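You operate a simulated robot arm through the tools that you are given. There is no shell and no other tool.

Carry out the task below with a simulated robot arm. There is one attempt and no reset: what you move stays moved.

TASK
Press home the cap under the ram and prove it on the height dial.
Fine: one stroke; draw the bolt, slide to TEST, gauge, slide back to LOAD; the spout stays in the pocket.

Only the result counts: the job must be done as asked and must still hold three seconds after the hand-in. Knocking over, shifting, dropping, spilling or breaking anything else fails it. Lids that push on must go on centred and level and be pressed home; caps that screw on are set level and turned clockwise until they are tight.

THE ROBOT
A 7-joint arm with a fingered hand, fixed in place. Base frame: the origin is at the foot of the arm, x ahead of it, y to its left, z up. Lengths are in m, angles in rad, forces in N, time in s.
With the tool pointing down near the work surface it reaches from about 0.1 to 0.66 m from the base axis. Its first joint turns from -1.204 to 3.002 rad. Payload 3.4 kg.
Tool frame: the origin (TCP) lies between the finger pads and is the grasp point; the fingertips stand 0.025 m ahead of it; z points along the fingers, y is the line along which they close. The gripper opens to 0.088 m. The gripper's body begins 0.029 m behind the TCP. The gripper is a hand of 5 fingers: y runs from the thumb to the fingers, the wrist lies at [-0.013, -0.097, -0.162] in the tool frame.
Orientation is told as [roll, pitch, yaw] about the base's x, y, z axes, in that order, counted from this pose: with the fingers straight down and the wrist toward the robot, the tool's x, y and z point along [0, 1, 0], [1, 0, 0] and [0, 0, -1] of the base frame.

THE INTERFACE
- The arm moves only by the tool apply_moves. Its argument "steps" is one flat list of numbers, 6 for each row, row after row: the shift along the tool's x, y, z in m, then the turn, a rotation vector about the tool's x, y, z in rad. In form: [x, y, z, wx, wy, wz, x, y, z, wx, wy, wz, ...]. A call has 1 to 20 rows; each row is the pose to reach, as a shift and turn from the pose commanded when the call began, along the tool's axes at that moment. A row lasts 0.2 s, in which the tool goes at most 0.05 m and 0.15 rad; a call with a longer step from one row to the next is refused whole. A pose out of reach is approached as far as the arm can. The call stops where the force on the tool passes 70 N (or 10 N more than at its start, if that is more) or the arm is blocked; 0.2 s more then pass. In this call time passes only in rows, and 0.2 s behind the last. The reply holds the time, the measured pose of the TCP, the force on the tool along the base axes, the opening and the grip force, in the units named above and with some noise, with the torque about the TCP (base axes, N m) and any sound that the robot's microphone picked up.
- Cameras (640 x 400 px; columns grow to the right, rows downward): "scene" is fixed at [0.3989, 0.5012, 1.6984]; the picture's right is [-0.99, -0.10, 0.00], its down [-0.05, 0.48, -0.88] and it looks along [0.09, -0.87, -0.48] (base axes); focal length 334 px, centre (320, 200). "wrist" rides on the gripper at [0.059, -0.079, -0.105] in the tool frame; the picture's right is [-0.73, 0.32, -0.61], its down [-0.62, -0.68, 0.38] and it looks along [-0.29, 0.66, 0.70] (tool axes); focal length 234 px, centre (320, 200). There is no depth. A picture from a camera that has moved, and an enlarged one, comes with that camera's place and axes in the base frame and with its lens.
- snapshot(camera): a new picture of that camera. No time passes.
- lift_body(by): slides the trunk up (or, below 0, down) by that many m; the arm rides with it, the base frame stays. It gives what a move gives, with no picture.
- move_fingers(index, middle, ring, little, thumb_bend, thumb_turn): sets how far each is bent, from 0 (flat) to 1 (curled in); at 0.3 the hand is open as for a grip, at 0.7 the pads meet at the TCP. One left out holds its place. A second passes; each finger stops where it meets its share of the squeeze, and holds until it gets a number again. It is the only way to open and close the hand. It gives what a move gives, with no picture; readings hold the bend of each and the force on index, middle, ring, little, thumb and palm. thumb_turn goes from beside the hand (0) to across from the fingers (1), as for a grip.
- zoom(camera, box): a new picture of the part [left, top, right, bottom] of that camera's present view, enlarged. No time passes.
- sign_off(): hands the job in; it is judged then, once.

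Places have to be worked out from the pictures, the camera data and where the tool is seen. Open the gripper and draw the arm clear of the work before you hand the job in, unless the task says otherwise.

The tools are called as a command line: name --argument value ..., lists and objects as JSON in quotes. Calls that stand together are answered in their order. apply_moves: Moves the arm, as the interface text tells. Its arguments: {"type":"object","properties":{"steps":{"type":"array","items":{"type":"number"}}},"required":["steps"]} The other tools are called the same way: lift_body (by) slides the trunk up or down; move_fingers (index, middle, ring, little, thumb_bend, thumb_turn) moves the fingers one by one; snapshot (camera) takes a picture; zoom (camera, box) takes an enlarged picture of a part of a camera's view; sign_off () hands the job in.

At the start:

```text
t: 0.0
position: [0.2655, -0.3714, 1.3931]
tool_rot: [-0.001, 0.0, -0.001]
contact_force: [0.4, -0.2, 0.4]
torque: [0.02, 0.01, 0.04]
finger_gap: 0.0878
gripper_force: 0.0
shape: jaw
bend: [0.3, 0.3, 0.3, 0.3, 0.3, 0.98]
finger forces: [0.0, 0.0, 0.0, 0.0, 0.0, 0.0]
trunk travel left (down, up): [-0.825, 0.115]
```

scene: 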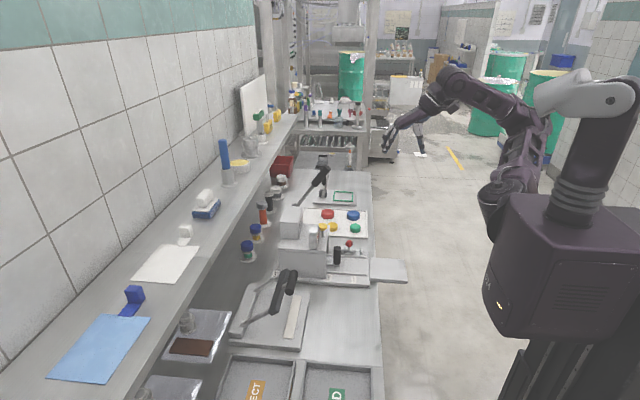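
wrist: 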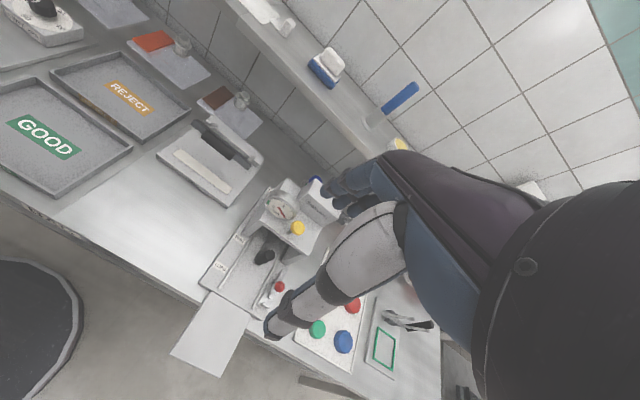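

I begin by looking closer at the press station in both cameras before moving anything.

zoom --camera "scene" --box '[220, 160, 420, 285]'

zoom --camera "wrist" --box '[160, 150, 400, 380]'

zoom --camera "scene" --box '[200, 250, 400, 400]'

```text
3.20 times, centred on (320, 222) of scene
camera zoom: at [0.3989, 0.5012, 1.6984], right [-0.99, -0.1, 0.0], down [-0.05, 0.48, -0.88], along [0.09, -0.87, -0.48], focal length 1070 px, centre (320, 128)
```

zoom: 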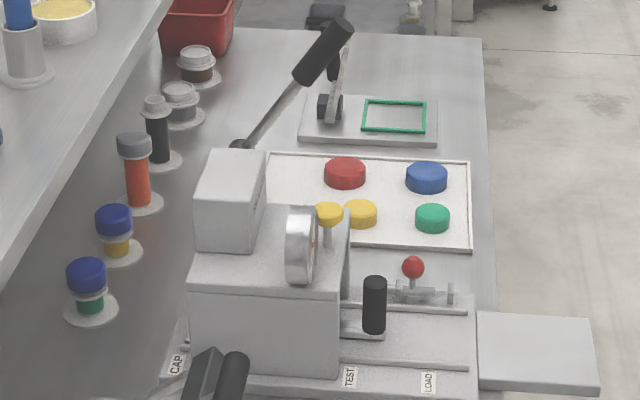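

```text
1.74 times, centred on (280, 265) of wrist
camera zoom: at [0.1872, -0.3128, 1.4978], right [0.32, -0.73, 0.61], down [-0.68, -0.62, -0.38], along [0.66, -0.29, -0.7], focal length 407 px, centre (390, 87)
```

zoom: 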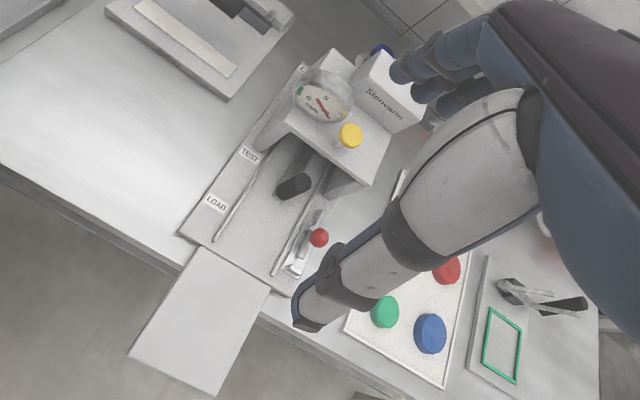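

```text
2.67 times, centred on (300, 325) of scene
camera zoom: at [0.3989, 0.5012, 1.6984], right [-0.99, -0.1, 0.0], down [-0.05, 0.48, -0.88], along [0.09, -0.87, -0.48], focal length 892 px, centre (373, -133)
```

zoom: 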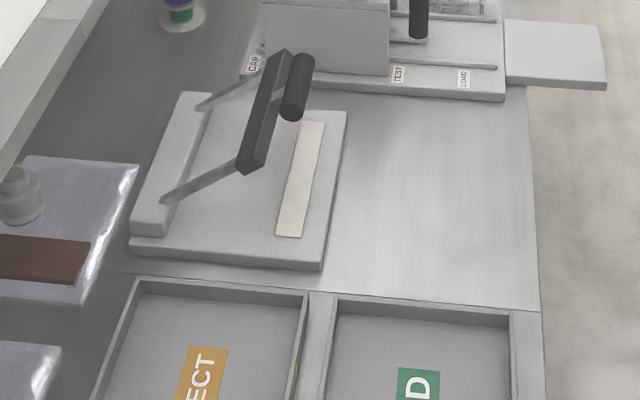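

The red bolt knob triangulates to about (0.396, -0.544, 0.938), the slide handle to (0.438, -0.475, 0.932), and the TEST label to (0.460, -0.401, 0.887). The ram lever is hidden behind the fingers in the wrist view, so I move the hand toward -y at the same height to see it.

apply_moves --steps '[-0.04, 0, 0, 0, 0, 0, -0.08, -0.02, 0, 0, 0, 0, -0.12, -0.04, 0, 0, 0, 0, -0.15, -0.06, 0, 0, 0, 0]'

snapshot --camera "wrist"

snapshot --camera "scene"

```text
t: 1.0
position: [0.2047, -0.5217, 1.3939]
tool_rot: [0.002, -0.001, -0.002]
contact_force: [0.0, -0.1, 0.5]
torque: [0.02, -0.04, 0.01]
finger_gap: 0.0876
gripper_force: 0.1
shape: jaw
bend: [0.3, 0.3, 0.3, 0.3, 0.3, 0.98]
finger forces: [0.0, 0.0, 0.1, 0.0, 0.0, 0.0]
trunk travel left (down, up): [-0.825, 0.115]
```

```text
taken
camera wrist: at [0.1267, -0.4643, 1.4978], right [0.32, -0.73, 0.61], down [-0.68, -0.62, -0.38], along [0.66, -0.29, -0.7], focal length 234 px, centre (320, 200)
```

wrist: 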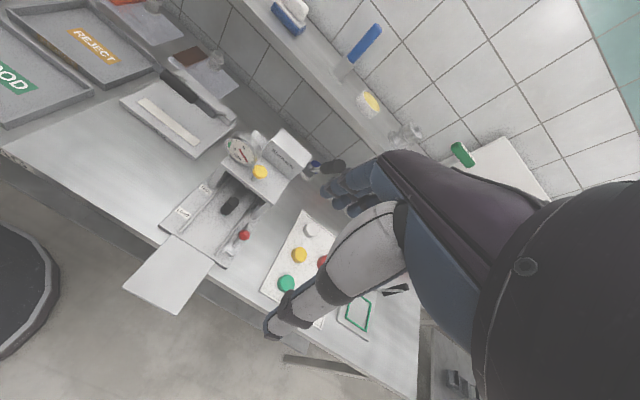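

```text
taken
```

scene: 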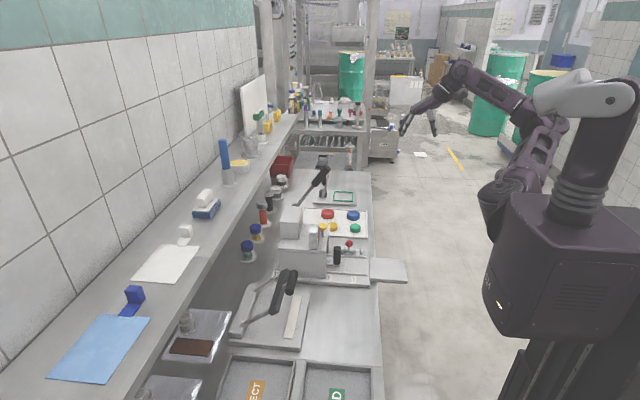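

The lever's black grip now shows beside the fingertips near the head block. I zoom in on it and the slide.

zoom --camera "wrist" --box '[210, 110, 370, 210]'

zoom --camera "wrist" --box '[150, 160, 290, 280]'

zoom --camera "scene" --box '[260, 150, 420, 250]'

```text
4.00 times, centred on (290, 160) of wrist
camera zoom: at [0.1267, -0.4643, 1.4978], right [0.32, -0.73, 0.61], down [-0.68, -0.62, -0.38], along [0.66, -0.29, -0.7], focal length 937 px, centre (440, 360)
```

zoom: 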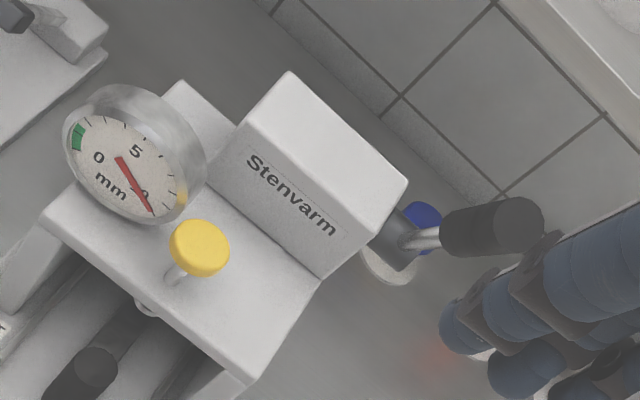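

```text
3.33 times, centred on (220, 220) of wrist
camera zoom: at [0.1267, -0.4643, 1.4978], right [0.32, -0.73, 0.61], down [-0.68, -0.62, -0.38], along [0.66, -0.29, -0.7], focal length 781 px, centre (653, 133)
```

zoom: 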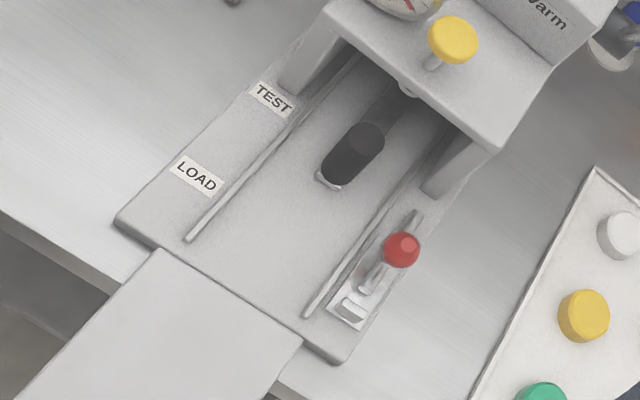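

```text
4.00 times, centred on (340, 200) of scene
camera zoom: at [0.3989, 0.5012, 1.6984], right [-0.99, -0.1, 0.0], down [-0.05, 0.48, -0.88], along [0.09, -0.87, -0.48], focal length 1338 px, centre (240, 200)
```

zoom: 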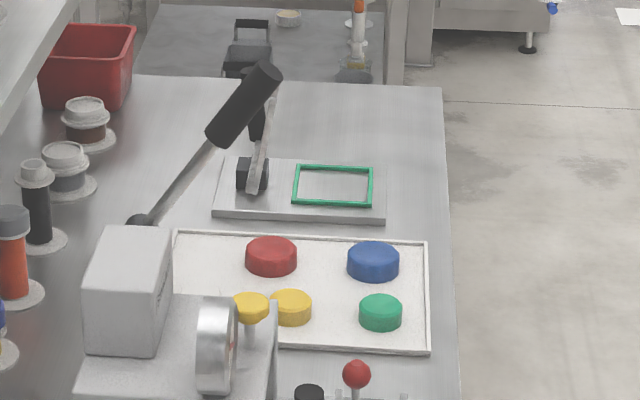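

The lever runs from a hub near (0.605, -0.58, 1.06) to a grip end near (0.489, -0.585, 1.225). The yellow gauge button is near (0.49, -0.48, 1.05). I lower the trunk a little over the free space in front of the fixture to see the bolt and slide up close.

lift_body --by -0.25

snapshot --camera "wrist"

snapshot --camera "scene"

```text
t: 3.6
position: [0.2049, -0.5214, 1.1431]
tool_rot: [0.0, 0.001, -0.001]
contact_force: [-0.1, 0.7, 0.3]
torque: [0.01, -0.04, -0.01]
finger_gap: 0.0875
gripper_force: 0.0
shape: jaw
bend: [0.3, 0.3, 0.3, 0.3, 0.3, 0.98]
finger forces: [0.0, 0.0, 0.0, 0.0, 0.0, 0.0]
trunk travel left (down, up): [-0.575, 0.365]
```

```text
taken
camera wrist: at [0.1275, -0.4628, 1.2482], right [0.32, -0.73, 0.61], down [-0.68, -0.62, -0.38], along [0.66, -0.29, -0.7], focal length 234 px, centre (320, 200)
```

wrist: 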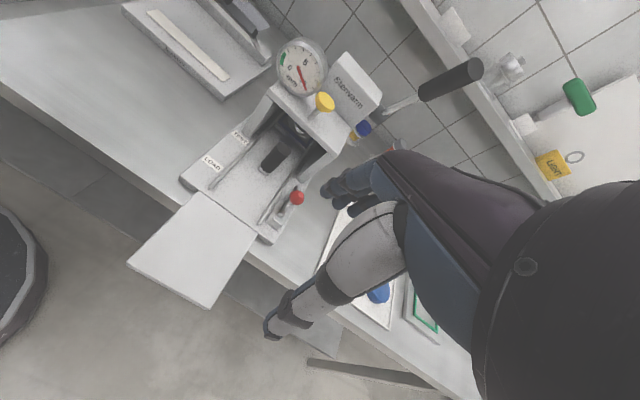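

```text
taken
```

scene: 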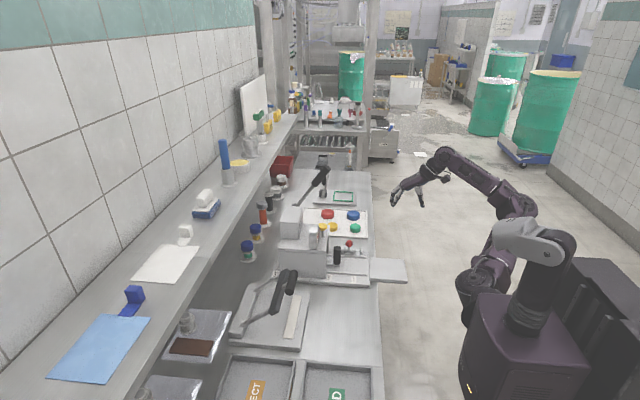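

Now the lever, gauge head and slide are all in view. I zoom on the parts.

zoom --camera "wrist" --box '[250, 30, 410, 150]'

zoom --camera "wrist" --box '[190, 110, 350, 250]'

zoom --camera "wrist" --box '[330, 40, 510, 160]'

zoom --camera "scene" --box '[310, 225, 390, 275]'

```text
3.33 times, centred on (330, 90) of wrist
camera zoom: at [0.1275, -0.4628, 1.2482], right [0.32, -0.73, 0.61], down [-0.68, -0.62, -0.38], along [0.66, -0.29, -0.7], focal length 781 px, centre (287, 567)
```

zoom: 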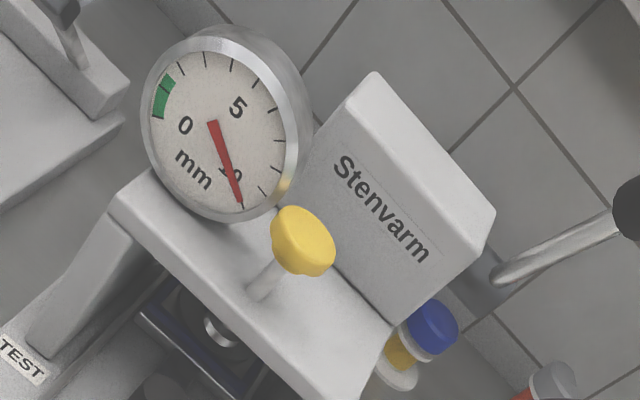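

```text
2.86 times, centred on (270, 180) of wrist
camera zoom: at [0.1275, -0.4628, 1.2482], right [0.32, -0.73, 0.61], down [-0.68, -0.62, -0.38], along [0.66, -0.29, -0.7], focal length 669 px, centre (463, 257)
```

zoom: 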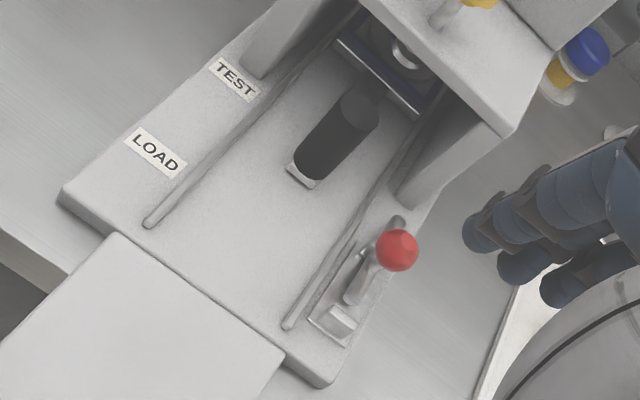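

```text
3.33 times, centred on (420, 100) of wrist
camera zoom: at [0.1275, -0.4628, 1.2482], right [0.32, -0.73, 0.61], down [-0.68, -0.62, -0.38], along [0.66, -0.29, -0.7], focal length 781 px, centre (-13, 533)
```

zoom: 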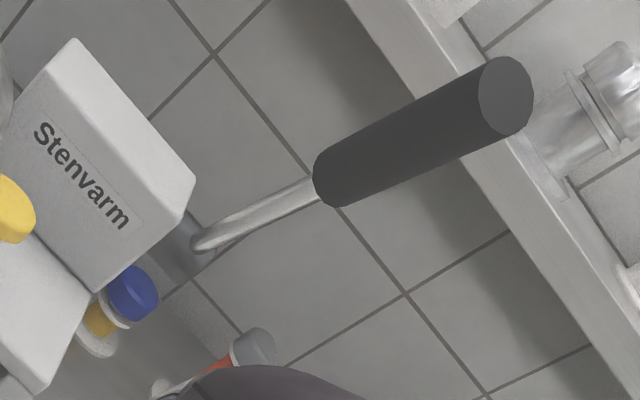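

```text
8.00 times, centred on (350, 250) of scene
camera zoom: at [0.3989, 0.5012, 1.6984], right [-0.99, -0.1, 0.0], down [-0.05, 0.48, -0.88], along [0.09, -0.87, -0.48], focal length 2676 px, centre (80, -200)
```

zoom: 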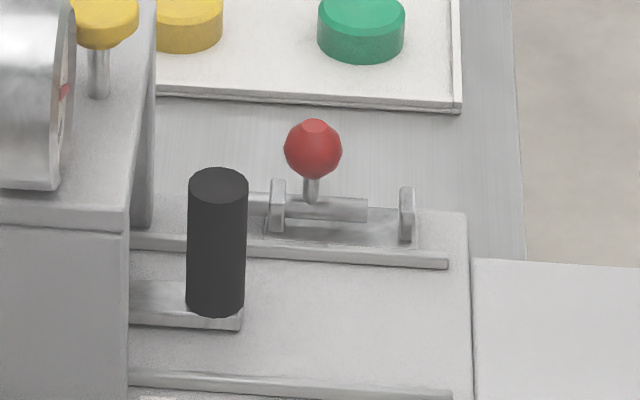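

The dial (0–10 mm, green zone at the low end) faces the robot, with its needle now at about 10. The bolt is a rod along x in two guides and is drawn toward -x. I plan to take the lever from the side with a palm-down hand, so I turn the hand at a clear spot above the front of the fixture, fingers pointing mostly -y and knuckles up.

apply_moves --steps '[0.0076, 0.0163, -0.0131, -0.0845, -0.1008, 0.0228, 0.0152, 0.0325, -0.0262, -0.169, -0.2015, 0.0457, 0.0228, 0.0488, -0.0393, -0.2535, -0.3023, 0.0685, 0.0303, 0.065, -0.0523, -0.338, -0.403, 0.0913, 0.0379, 0.0813, -0.0654, -0.4225, -0.5038, 0.1142, 0.0455, 0.0975, -0.0785, -0.507, -0.6045, 0.137, 0.0531, 0.1138, -0.0916, -0.5915, -0.7053, 0.1598, 0.0607, 0.13, -0.1047, -0.676, -0.806, 0.1827, 0.0683, 0.1463, -0.1178, -0.7605, -0.9068, 0.2055, 0.0758, 0.1625, -0.1308, -0.845, -1.0075, 0.2283, 0.0834, 0.1788, -0.1439, -0.9295, -1.1083, 0.2512, 0.091, 0.195, -0.157, -1.014, -1.209, 0.274]'

snapshot --camera "scene"

snapshot --camera "wrist"

```text
t: 6.2
position: [0.4023, -0.4313, 1.3003]
tool_rot: [-1.573, -0.87, 0.522]
contact_force: [-0.2, 0.3, 0.0]
torque: [-0.01, 0.01, -0.03]
finger_gap: 0.0877
gripper_force: 0.1
shape: jaw
bend: [0.3, 0.3, 0.3, 0.3, 0.3, 0.98]
finger forces: [0.0, 0.0, 0.0, 0.0, 0.0, 0.0]
trunk travel left (down, up): [-0.575, 0.365]
```

```text
taken
```

scene: 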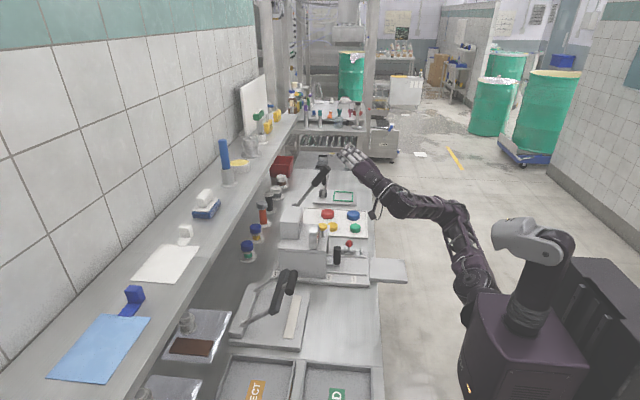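

```text
taken
camera wrist: at [0.3458, -0.3435, 1.2014], right [-0.6, 0.35, 0.71], down [-0.6, -0.79, -0.12], along [0.52, -0.5, 0.69], focal length 234 px, centre (320, 200)
```

wrist: 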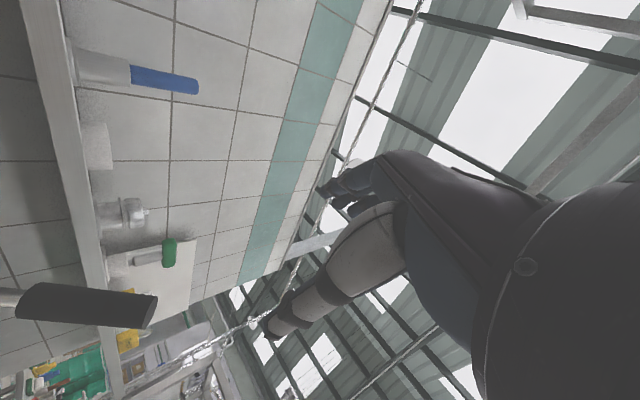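

The pose was reached and the lever grip projects exactly where I placed it: end (0.489, -0.585, 1.225), other end about (0.54, -0.585, 1.15). I go to a pre-approach point 12 cm short of the grip and check.

apply_moves --steps '[0.018, -0.0167, 0.0164, 0, 0, 0, 0.036, -0.0334, 0.0329, 0, 0, 0, 0.054, -0.05, 0.0493, 0, 0, 0, 0.0714, -0.0667, 0.0657, 0, 0, 0]'

snapshot --camera "wrist"

zoom --camera "scene" --box '[250, 120, 450, 290]'

```text
t: 7.2
position: [0.4442, -0.4818, 1.2028]
tool_rot: [-1.573, -0.871, 0.524]
contact_force: [-0.4, 0.0, -0.1]
torque: [0.0, 0.02, -0.05]
finger_gap: 0.0876
gripper_force: 0.2
shape: jaw
bend: [0.3, 0.3, 0.3, 0.3, 0.3, 0.98]
finger forces: [0.0, 0.0, 0.0, 0.1, 0.0, 0.0]
trunk travel left (down, up): [-0.575, 0.365]
```

```text
taken
camera wrist: at [0.3878, -0.3945, 1.1041], right [-0.61, 0.35, 0.71], down [-0.6, -0.79, -0.12], along [0.52, -0.5, 0.69], focal length 234 px, centre (320, 200)
```

wrist: 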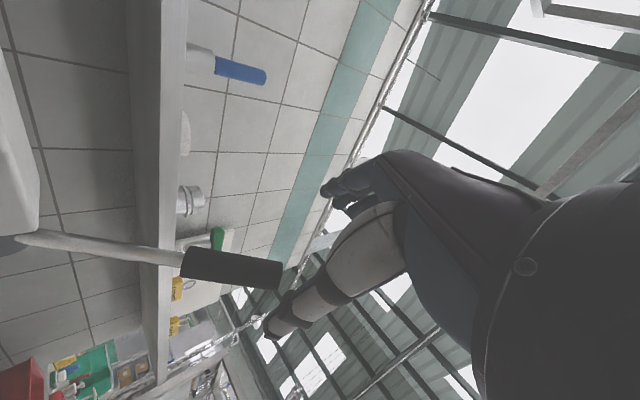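

```text
2.35 times, centred on (350, 205) of scene
camera zoom: at [0.3989, 0.5012, 1.6984], right [-0.99, -0.1, 0.0], down [-0.05, 0.48, -0.88], along [0.09, -0.87, -0.48], focal length 787 px, centre (249, 188)
```

zoom: 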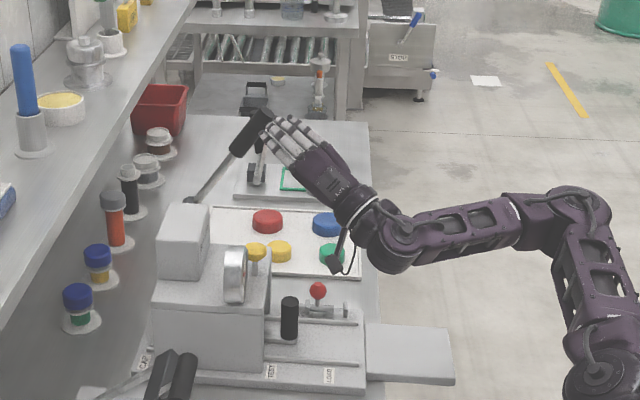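

The grip end projects at (277, 276) as predicted, so my lever position is right. I advance along the finger direction in small steps, stopping short to check clearance.

apply_moves --steps '[0, 0, 0.02, 0, 0, 0, 0, 0, 0.04, 0, 0, 0, 0, 0, 0.06, 0, 0, 0, 0, 0, 0.08, 0, 0, 0]'

snapshot --camera "wrist"

zoom --camera "scene" --box '[290, 140, 390, 220]'

```text
t: 8.2
position: [0.4846, -0.5503, 1.2023]
tool_rot: [-1.571, -0.871, 0.523]
contact_force: [0.4, -0.1, 0.0]
torque: [0.01, 0.02, 0.01]
finger_gap: 0.0878
gripper_force: 0.0
shape: jaw
bend: [0.3, 0.3, 0.3, 0.3, 0.3, 0.98]
finger forces: [0.1, 0.1, 0.0, 0.0, 0.0, 0.1]
trunk travel left (down, up): [-0.575, 0.365]
```

```text
taken
camera wrist: at [0.428, -0.4638, 1.1046], right [-0.6, 0.35, 0.71], down [-0.6, -0.79, -0.12], along [0.52, -0.5, 0.69], focal length 234 px, centre (320, 200)
```

wrist: 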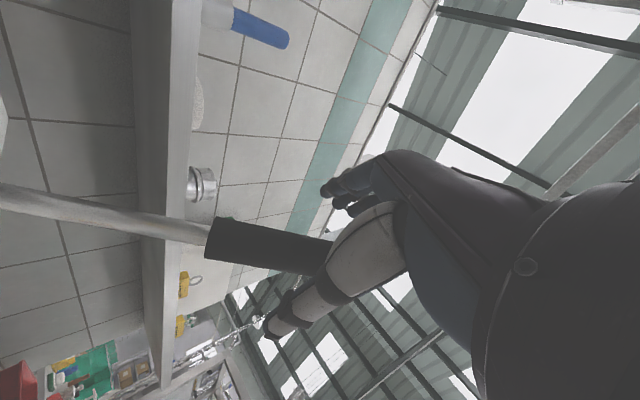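

```text
5.00 times, centred on (340, 180) of scene
camera zoom: at [0.3989, 0.5012, 1.6984], right [-0.99, -0.1, 0.0], down [-0.05, 0.48, -0.88], along [0.09, -0.87, -0.48], focal length 1673 px, centre (220, 300)
```

zoom: 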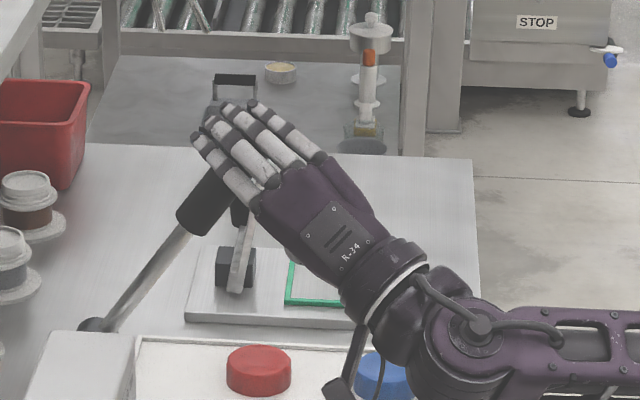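

Fingers are on the upper back side and the thumb on the near side of the grip, with no contact yet. I move the last 4 cm forward.

apply_moves --steps '[0, 0, 0.015, 0, 0, 0, 0, 0, 0.03, 0, 0, 0, 0, 0, 0.042, 0, 0, 0]'

snapshot --camera "wrist"

zoom --camera "scene" --box '[290, 140, 390, 220]'

```text
t: 9.0
position: [0.505, -0.587, 1.202]
tool_rot: [-1.57, -0.872, 0.523]
contact_force: [-0.3, 0.8, 0.2]
torque: [0.0, 0.04, 0.01]
finger_gap: 0.0877
gripper_force: 0.0
shape: jaw
bend: [0.3, 0.3, 0.3, 0.3, 0.3, 0.98]
finger forces: [0.0, 0.1, 0.0, 0.0, 0.0, 0.0]
trunk travel left (down, up): [-0.575, 0.365]
```

```text
taken
camera wrist: at [0.4489, -0.4999, 1.1042], right [-0.6, 0.35, 0.71], down [-0.6, -0.79, -0.12], along [0.52, -0.5, 0.69], focal length 234 px, centre (320, 200)
```

wrist: 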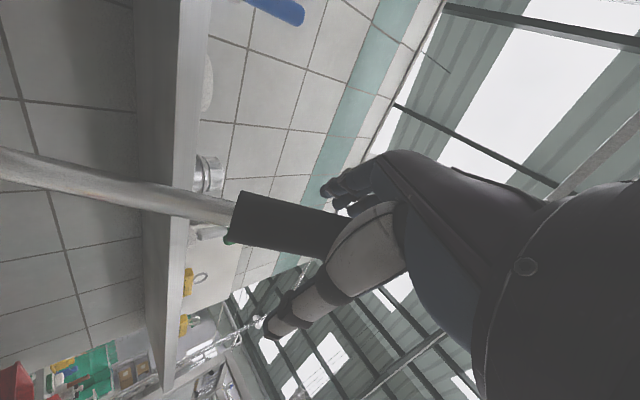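

```text
5.00 times, centred on (340, 180) of scene
camera zoom: at [0.3989, 0.5012, 1.6984], right [-0.99, -0.1, 0.0], down [-0.05, 0.48, -0.88], along [0.09, -0.87, -0.48], focal length 1673 px, centre (220, 300)
```

zoom: 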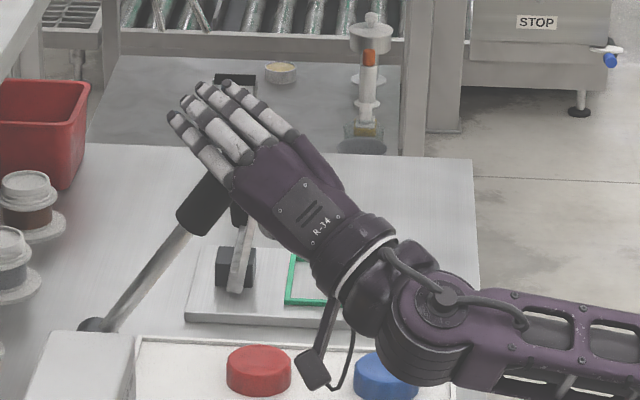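

The grip now sits between the fingers and thumb. I close the hand partway to a loose cage around it.

move_fingers --index 0.48 --middle 0.48 --ring 0.48 --little 0.48 --thumb_bend 0.45

snapshot --camera "wrist"

zoom --camera "scene" --box '[290, 140, 390, 220]'

```text
t: 10.0
position: [0.5049, -0.5874, 1.2039]
tool_rot: [-1.573, -0.87, 0.524]
contact_force: [0.0, -0.4, 0.0]
torque: [0.0, -0.01, -0.03]
finger_gap: 0.05
gripper_force: 0.1
shape: fingers
bend: [0.48, 0.48, 0.48, 0.48, 0.45, 0.98]
finger forces: [0.0, 0.0, 0.0, 0.0, 0.0, 0.1]
trunk travel left (down, up): [-0.575, 0.365]
```

```text
taken
camera wrist: at [0.4486, -0.4995, 1.1046], right [-0.6, 0.35, 0.71], down [-0.6, -0.79, -0.12], along [0.52, -0.5, 0.69], focal length 234 px, centre (320, 200)
```

wrist: 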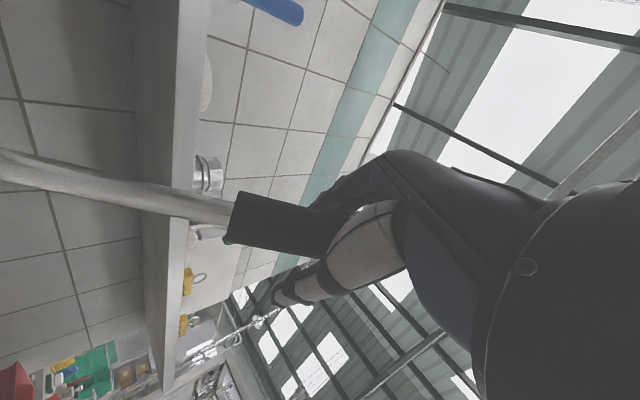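

```text
5.00 times, centred on (340, 180) of scene
camera zoom: at [0.3989, 0.5012, 1.6984], right [-0.99, -0.1, 0.0], down [-0.05, 0.48, -0.88], along [0.09, -0.87, -0.48], focal length 1673 px, centre (220, 300)
```

zoom: 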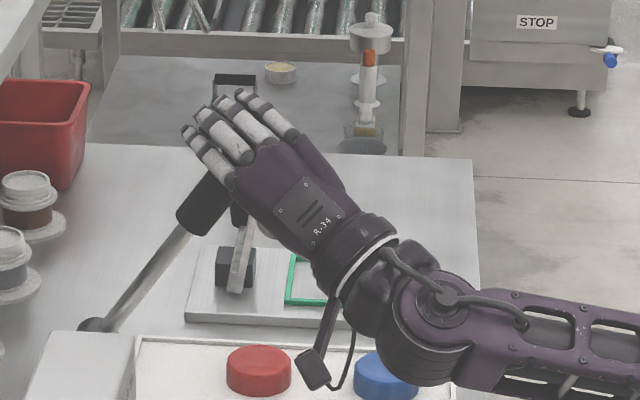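

The hand now cages the grip with a 50 mm gap. I start the stroke by following the lever's arc about the hub at (0.605, 1.055), about 16° first, to feel its force.

apply_moves --steps '[-0.0027, -0.0106, -0.0052, 0, 0, 0, -0.0039, -0.0221, -0.01, 0, 0, 0, -0.0043, -0.0339, -0.0145, 0, 0, 0, -0.0039, -0.0457, -0.0187, 0, 0, 0]'

snapshot --camera "wrist"

zoom --camera "scene" --box '[270, 140, 390, 240]'

```text
t: 11.0
position: [0.4667, -0.586, 1.1722]
tool_rot: [-1.574, -0.874, 0.526]
contact_force: [-0.4, 0.1, 3.2]
torque: [0.02, -0.06, 0.0]
finger_gap: 0.0516
gripper_force: 0.7
shape: fingers
bend: [0.46, 0.48, 0.48, 0.48, 0.45, 0.98]
finger forces: [1.9, 0.1, 0.0, 0.0, 0.0, 0.0]
trunk travel left (down, up): [-0.575, 0.365]
```

```text
taken
camera wrist: at [0.4108, -0.4994, 1.0727], right [-0.61, 0.35, 0.71], down [-0.6, -0.79, -0.12], along [0.52, -0.5, 0.69], focal length 234 px, centre (320, 200)
```

wrist: 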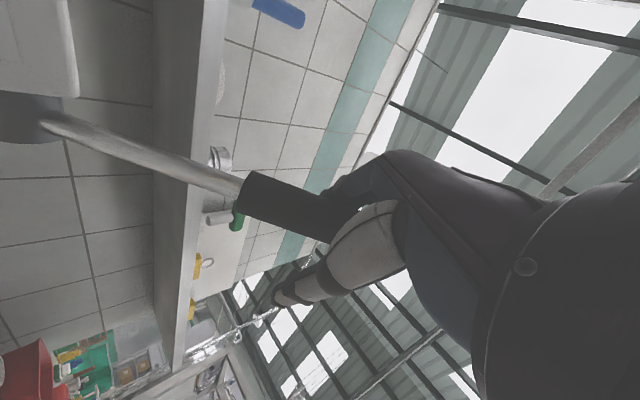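

```text
4.00 times, centred on (330, 190) of scene
camera zoom: at [0.3989, 0.5012, 1.6984], right [-0.99, -0.1, 0.0], down [-0.05, 0.48, -0.88], along [0.09, -0.87, -0.48], focal length 1338 px, centre (280, 240)
```

zoom: 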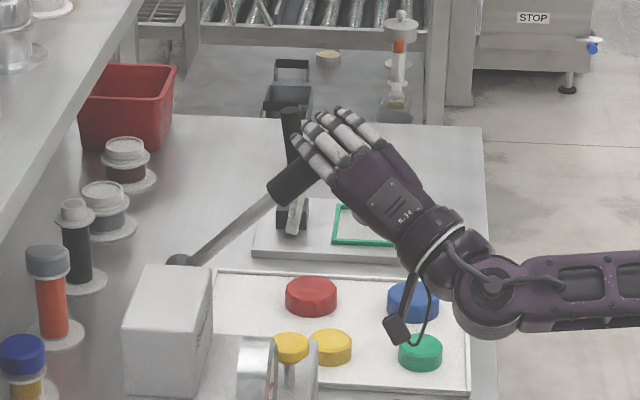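

The lever follows with only about 3 N so far. I continue down the arc, unrolling the hand with the lever and pitching the fingers downward so the wrist and camera stay clear of the slide handle and bridge.

apply_moves --steps '[0.0013, -0.0119, -0.0039, 0.06, 0.002, 0.07, 0.0033, -0.0237, -0.0074, 0.12, 0.008, 0.14, 0.0061, -0.0356, -0.0105, 0.18, 0.019, 0.209, 0.0098, -0.0473, -0.0133, 0.24, 0.033, 0.279, 0.0141, -0.0588, -0.0156, 0.3, 0.052, 0.349]'

snapshot --camera "wrist"

zoom --camera "scene" --box '[260, 150, 400, 260]'

```text
t: 12.2
position: [0.4348, -0.5865, 1.1167]
tool_rot: [-0.883, -1.116, -0.22]
contact_force: [0.1, 3.6, 3.2]
torque: [-0.06, -0.06, 0.02]
finger_gap: 0.0527
gripper_force: 2.0
shape: fingers
bend: [0.45, 0.48, 0.48, 0.48, 0.45, 0.98]
finger forces: [2.5, 0.0, 0.1, 0.1, 0.1, 0.0]
trunk travel left (down, up): [-0.575, 0.365]
```

```text
taken
camera wrist: at [0.4095, -0.4593, 1.0557], right [-0.69, 0.16, 0.71], down [-0.65, -0.56, -0.51], along [0.31, -0.81, 0.49], focal length 234 px, centre (320, 200)
```

wrist: 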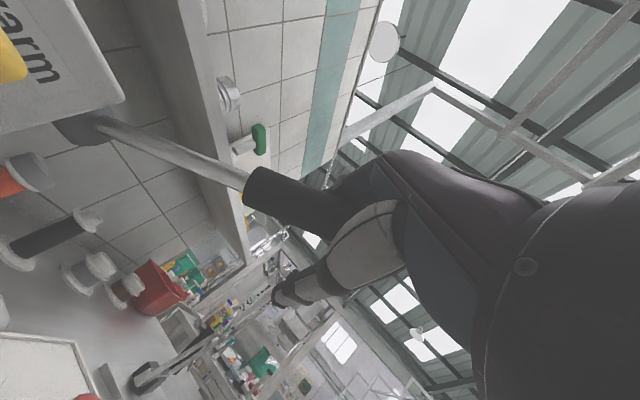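

```text
3.64 times, centred on (330, 205) of scene
camera zoom: at [0.3989, 0.5012, 1.6984], right [-0.99, -0.1, 0.0], down [-0.05, 0.48, -0.88], along [0.09, -0.87, -0.48], focal length 1216 px, centre (284, 182)
```

zoom: 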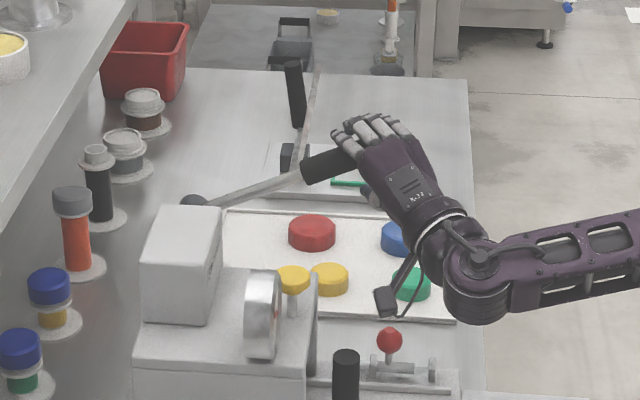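

The lever is around 25° and the force is still only about 5 N. I carry on toward horizontal while pitching the fingers down further.

apply_moves --steps '[0.0009, -0.0125, 0.0018, 0.06, 0.002, 0.07, 0.0026, -0.0247, 0.004, 0.12, 0.008, 0.14, 0.005, -0.0368, 0.0065, 0.18, 0.019, 0.21, 0.0083, -0.0485, 0.0095, 0.24, 0.034, 0.28, 0.0122, -0.06, 0.0128, 0.3, 0.052, 0.35]'

snapshot --camera "wrist"

zoom --camera "scene" --box '[260, 160, 400, 270]'

```text
t: 13.4
position: [0.4108, -0.6028, 1.0694]
tool_rot: [-0.191, -1.047, -0.997]
contact_force: [2.8, -3.4, 2.1]
torque: [0.13, 0.11, -0.06]
finger_gap: 0.0507
gripper_force: 1.1
shape: fingers
bend: [0.47, 0.48, 0.48, 0.48, 0.45, 0.98]
finger forces: [2.6, 0.0, 0.0, 0.0, 0.0, 0.0]
out of reach, approached as far as the arm can: row 4, 5
trunk travel left (down, up): [-0.575, 0.365]
```

```text
taken
camera wrist: at [0.4113, -0.4619, 1.0474], right [-0.76, 0.07, 0.65], down [-0.64, -0.27, -0.72], along [0.12, -0.96, 0.26], focal length 234 px, centre (320, 200)
```

wrist: 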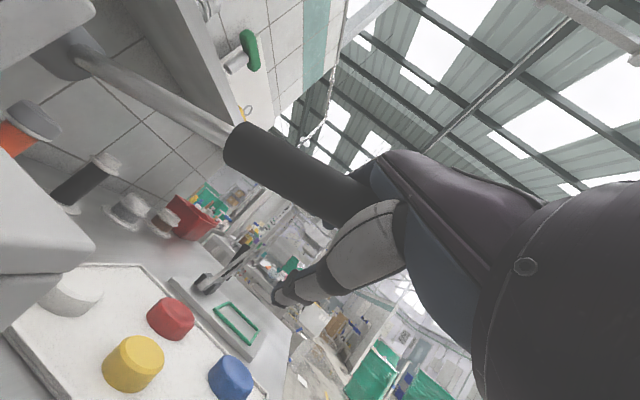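

```text
3.64 times, centred on (330, 215) of scene
camera zoom: at [0.3989, 0.5012, 1.6984], right [-0.99, -0.1, 0.0], down [-0.05, 0.48, -0.88], along [0.09, -0.87, -0.48], focal length 1216 px, centre (284, 146)
```

zoom: 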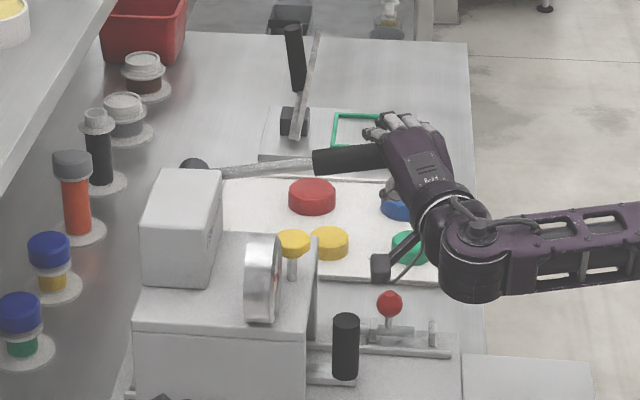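

The arm reports out of reach with the wrist bent far sideways, so the hand stopped with the lever around 15°. The forearm runs along +x, so I yaw the hand toward +x to ease the wrist, keeping the fingers on the lever.

apply_moves --steps '[0, 0, 0, -0.002, 0.1, -0.066, 0, 0, 0, -0.004, 0.2, -0.131, 0, 0, 0, -0.005, 0.292, -0.192]'

snapshot --camera "wrist"

zoom --camera "scene" --box '[260, 160, 400, 270]'

```text
t: 14.2
position: [0.4109, -0.6032, 1.0722]
tool_rot: [-0.212, -1.018, -0.63]
contact_force: [2.7, -1.3, 2.0]
torque: [0.11, 0.1, -0.07]
finger_gap: 0.0512
gripper_force: 1.3
shape: fingers
bend: [0.46, 0.48, 0.48, 0.48, 0.45, 0.98]
finger forces: [2.7, 0.1, 0.0, 0.0, 0.0, 0.0]
trunk travel left (down, up): [-0.575, 0.365]
```

```text
taken
camera wrist: at [0.3621, -0.469, 1.0521], right [-0.72, -0.2, 0.67], down [-0.53, -0.47, -0.71], along [0.45, -0.86, 0.23], focal length 234 px, centre (320, 200)
```

wrist: 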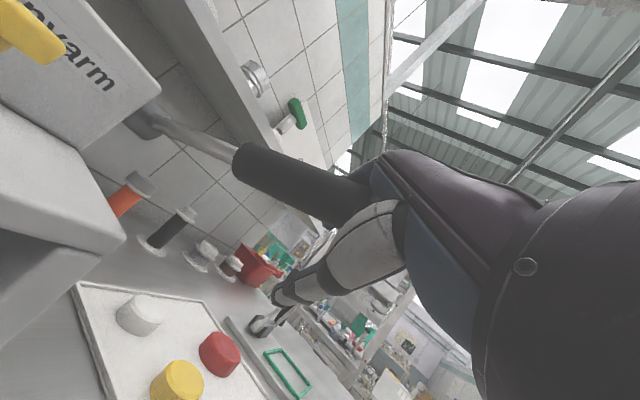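

```text
3.64 times, centred on (330, 215) of scene
camera zoom: at [0.3989, 0.5012, 1.6984], right [-0.99, -0.1, 0.0], down [-0.05, 0.48, -0.88], along [0.09, -0.87, -0.48], focal length 1216 px, centre (284, 146)
```

zoom: 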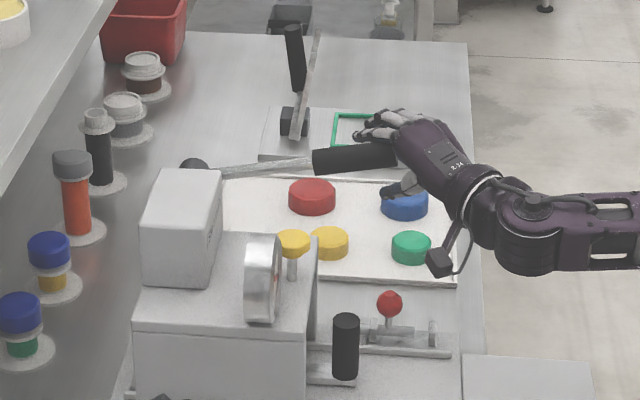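

The pose is reachable again, and the lever sits at about 8° under the index finger only, near the grip's end. I slide the hand about 3 cm toward the hub so more fingers bear on the grip, then press on down.

apply_moves --steps '[0.0125, 0.0056, 0.0104, 0, 0, 0, 0.0251, 0.0111, 0.0209, 0, 0, 0, 0.0261, 0.0035, 0.0255, 0, 0, 0, 0.0272, -0.0042, 0.0302, 0, 0, 0, 0.0282, -0.0118, 0.0349, 0, 0, 0, 0.0292, -0.0195, 0.0395, 0, 0, 0]'

snapshot --camera "wrist"

zoom --camera "scene" --box '[260, 160, 400, 270]'

```text
t: 15.6
position: [0.4429, -0.6031, 1.0317]
tool_rot: [-0.212, -1.023, -0.631]
contact_force: [-5.4, -1.5, 4.6]
torque: [0.1, -0.13, 0.01]
finger_gap: 0.0507
gripper_force: 3.2
shape: fingers
bend: [0.47, 0.48, 0.48, 0.48, 0.45, 0.98]
finger forces: [3.3, 0.0, 0.0, 0.0, 0.0, 1.6]
trunk travel left (down, up): [-0.575, 0.365]
```

```text
taken
camera wrist: at [0.3955, -0.469, 1.0118], right [-0.72, -0.2, 0.67], down [-0.53, -0.47, -0.71], along [0.45, -0.86, 0.24], focal length 234 px, centre (320, 200)
```

wrist: 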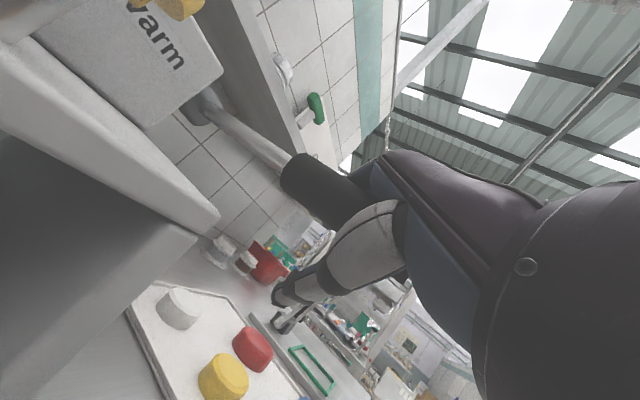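

```text
3.64 times, centred on (330, 215) of scene
camera zoom: at [0.3989, 0.5012, 1.6984], right [-0.99, -0.1, 0.0], down [-0.05, 0.48, -0.88], along [0.09, -0.87, -0.48], focal length 1216 px, centre (284, 146)
```

zoom: 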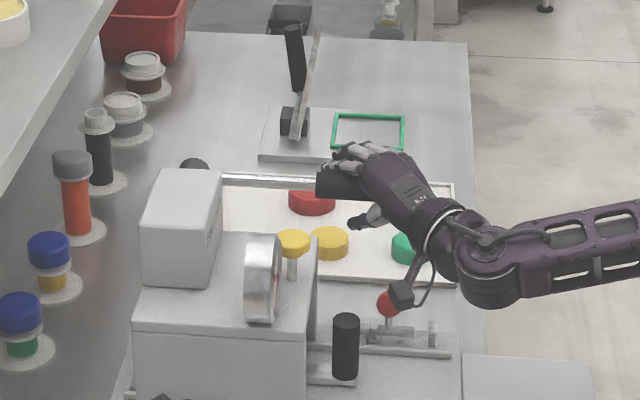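

The lever is slightly past horizontal (about -6°) and still light at about 7 N. I keep pressing down along the arc in small steps.

apply_moves --steps '[0.0025, -0.0068, 0.0058, 0, 0, 0.05, 0.005, -0.0136, 0.0115, 0, 0, 0.1, 0.0075, -0.0204, 0.0173, 0, 0, 0.15, 0.0108, -0.0276, 0.0241, 0, 0, 0.2]'

snapshot --camera "wrist"

zoom --camera "scene" --box '[260, 160, 400, 270]'

```text
t: 16.6
position: [0.4475, -0.6001, 1.0071]
tool_rot: [0.142, -1.051, -1.041]
contact_force: [-1.2, -11.5, 53.9]
torque: [1.37, 2.04, 0.5]
finger_gap: 0.055
gripper_force: 20.9
shape: fingers
bend: [0.42, 0.48, 0.48, 0.48, 0.45, 0.98]
finger forces: [13.3, 0.0, 0.0, 0.0, 0.1, 28.8]
trunk travel left (down, up): [-0.575, 0.365]
```

```text
taken
camera wrist: at [0.4173, -0.4609, 0.9948], right [-0.83, -0.17, 0.53], down [-0.45, -0.34, -0.82], along [0.32, -0.92, 0.21], focal length 234 px, centre (320, 200)
```

wrist: 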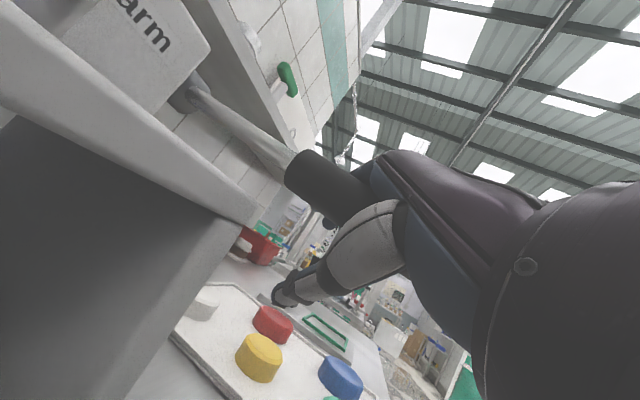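

```text
3.64 times, centred on (330, 215) of scene
camera zoom: at [0.3989, 0.5012, 1.6984], right [-0.99, -0.1, 0.0], down [-0.05, 0.48, -0.88], along [0.09, -0.87, -0.48], focal length 1216 px, centre (284, 146)
```

zoom: 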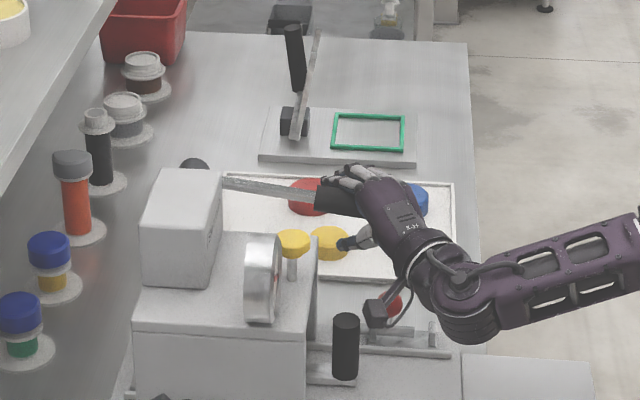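

Resistance has risen to 54 N, carried by the palm and index on the lever at about -13°, so the ram is now working on the cap. The camera pod is coming close above the slide handle, so I yaw the hand away from it while pressing a little further.

apply_moves --steps '[-0.0001, -0.0022, 0.0012, 0.0075, 0.108, -0.061, -0.0003, -0.0043, 0.0024, 0.015, 0.217, -0.122]'

snapshot --camera "wrist"

zoom --camera "scene" --box '[260, 160, 400, 270]'

```text
t: 17.2
position: [0.4507, -0.5904, 1.0077]
tool_rot: [0.145, -1.059, -0.788]
contact_force: [3.0, 18.0, 61.9]
torque: [0.35, 2.83, -3.17]
finger_gap: 0.0605
gripper_force: 41.3
shape: fingers
bend: [0.34, 0.48, 0.48, 0.48, 0.45, 0.98]
finger forces: [24.4, 0.0, 0.0, 0.0, 0.1, 58.3]
trunk travel left (down, up): [-0.575, 0.365]
```

```text
taken
camera wrist: at [0.3859, -0.4629, 0.9944], right [-0.77, -0.37, 0.52], down [-0.34, -0.45, -0.82], along [0.54, -0.81, 0.22], focal length 234 px, centre (320, 200)
```

wrist: 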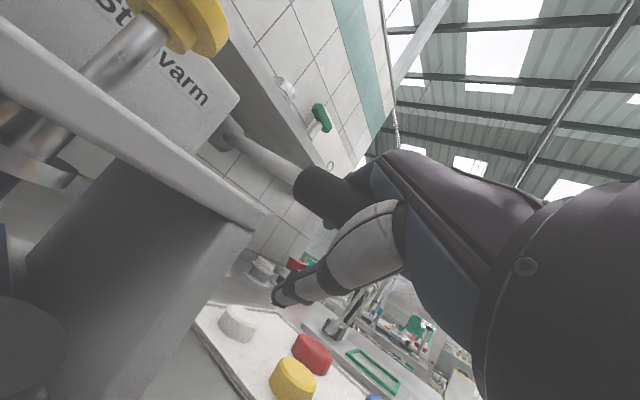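

```text
3.64 times, centred on (330, 215) of scene
camera zoom: at [0.3989, 0.5012, 1.6984], right [-0.99, -0.1, 0.0], down [-0.05, 0.48, -0.88], along [0.09, -0.87, -0.48], focal length 1216 px, centre (284, 146)
```

zoom: 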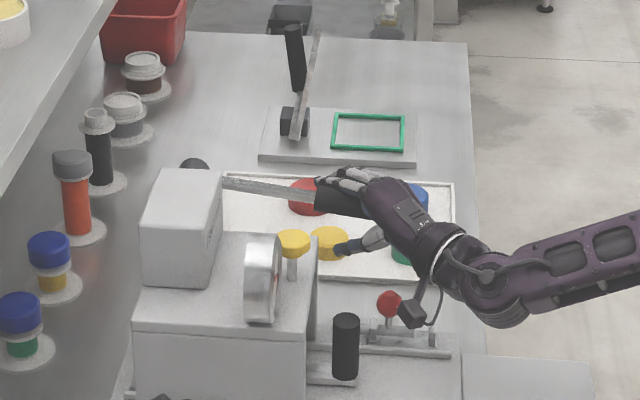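

Force is now about 65 N with the lever at roughly -6.5°, nestled in the corner between palm and index, and no click yet. I press further straight down.

apply_moves --steps '[-0.0004, -0.0052, 0.0029, 0, 0, 0, -0.0008, -0.0104, 0.0057, 0, 0, 0]'

zoom --camera "scene" --box '[260, 160, 400, 270]'

```text
t: 17.6
position: [0.4494, -0.5933, 1.0111]
tool_rot: [0.158, -1.08, -0.803]
contact_force: [-3.1, 21.3, 36.0]
torque: [-0.22, 1.29, -1.53]
finger_gap: 0.0569
gripper_force: 19.4
shape: fingers
bend: [0.39, 0.48, 0.48, 0.48, 0.45, 0.98]
finger forces: [11.9, 0.0, 0.1, 0.0, 0.0, 26.9]
trunk travel left (down, up): [-0.575, 0.365]
stopped in row 1: the force on the tool passed its limit at 77 N (the readings are from after the stop); the commanded pose is now the measured one
```

```text
3.64 times, centred on (330, 215) of scene
camera zoom: at [0.3989, 0.5012, 1.6984], right [-0.99, -0.1, 0.0], down [-0.05, 0.48, -0.88], along [0.09, -0.87, -0.48], focal length 1216 px, centre (284, 146)
```

zoom: 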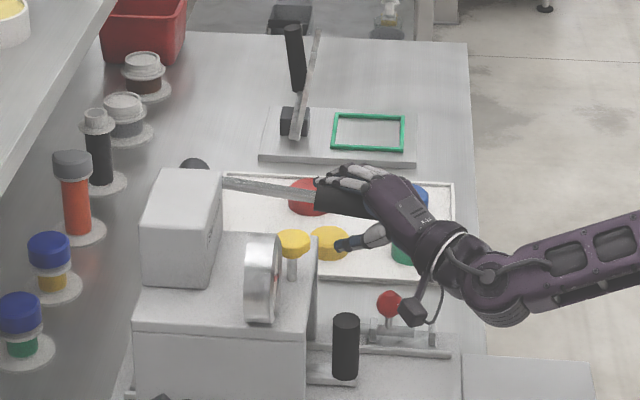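

The press stopped at 77 N with the lever barely moving; I need to know whether this is the end stop or the cap resisting. I zoom in closely on the lever for a precise reference.

zoom --camera "scene" --box '[295, 195, 355, 232]'

zoom --camera "wrist" --box '[0, 0, 330, 400]'

```text
10.67 times, centred on (325, 214) of scene
camera zoom: at [0.3989, 0.5012, 1.6984], right [-0.99, -0.1, 0.0], down [-0.05, 0.48, -0.88], along [0.09, -0.87, -0.48], focal length 3568 px, centre (267, 56)
```

zoom: 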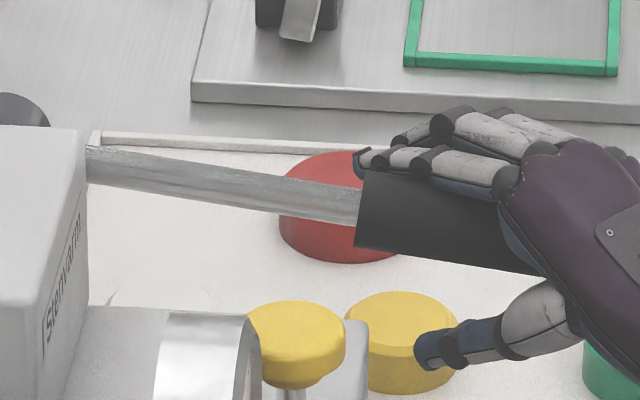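

```text
1.00 times, centred on (165, 200) of wrist (not enlarged: the box is as wide or as high as the picture)
camera zoom: at [0.3852, -0.4666, 0.9943], right [-0.78, -0.37, 0.51], down [-0.33, -0.46, -0.83], along [0.54, -0.81, 0.23], focal length 234 px, centre (475, 200)
```

zoom: 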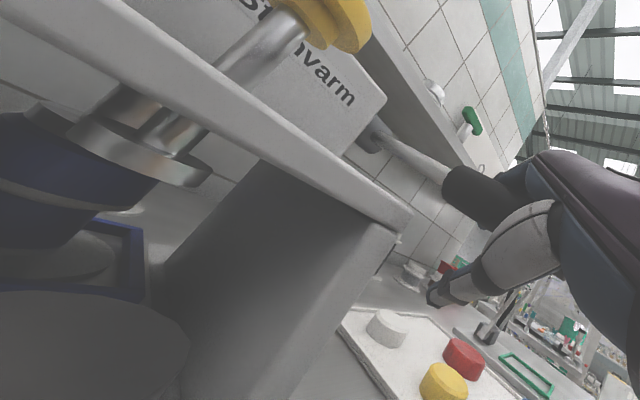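

Useful: the zoomed wrist view reaches under the bridge. I enlarge the ram area to see the gap state of ram, cap and spout.

zoom --camera "wrist" --box '[0, 60, 120, 330]'

zoom --camera "wrist" --box '[-155, 80, 25, 300]'

```text
1.48 times, centred on (60, 195) of wrist
camera zoom: at [0.3852, -0.4666, 0.9943], right [-0.78, -0.37, 0.51], down [-0.33, -0.46, -0.83], along [0.54, -0.81, 0.23], focal length 347 px, centre (705, 207)
```

zoom: 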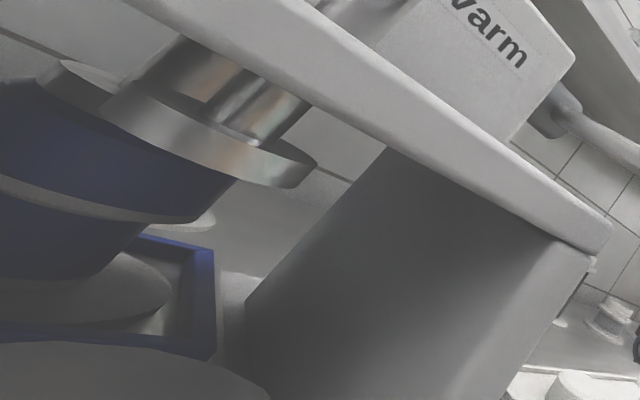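

```text
refused: -155 is not a number from 0 to 640
```

The ram foot is resting on a navy cap with a light ring visible beneath it. I take a tighter view of that spot.

zoom --camera "wrist" --box '[0, 100, 10, 280]'

```text
2.22 times, centred on (5, 190) of wrist
camera zoom: at [0.3852, -0.4666, 0.9943], right [-0.78, -0.37, 0.51], down [-0.33, -0.46, -0.83], along [0.54, -0.81, 0.23], focal length 520 px, centre (1020, 222)
```

zoom: 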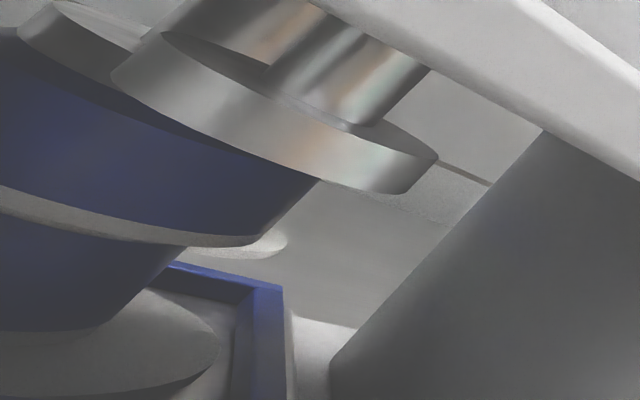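

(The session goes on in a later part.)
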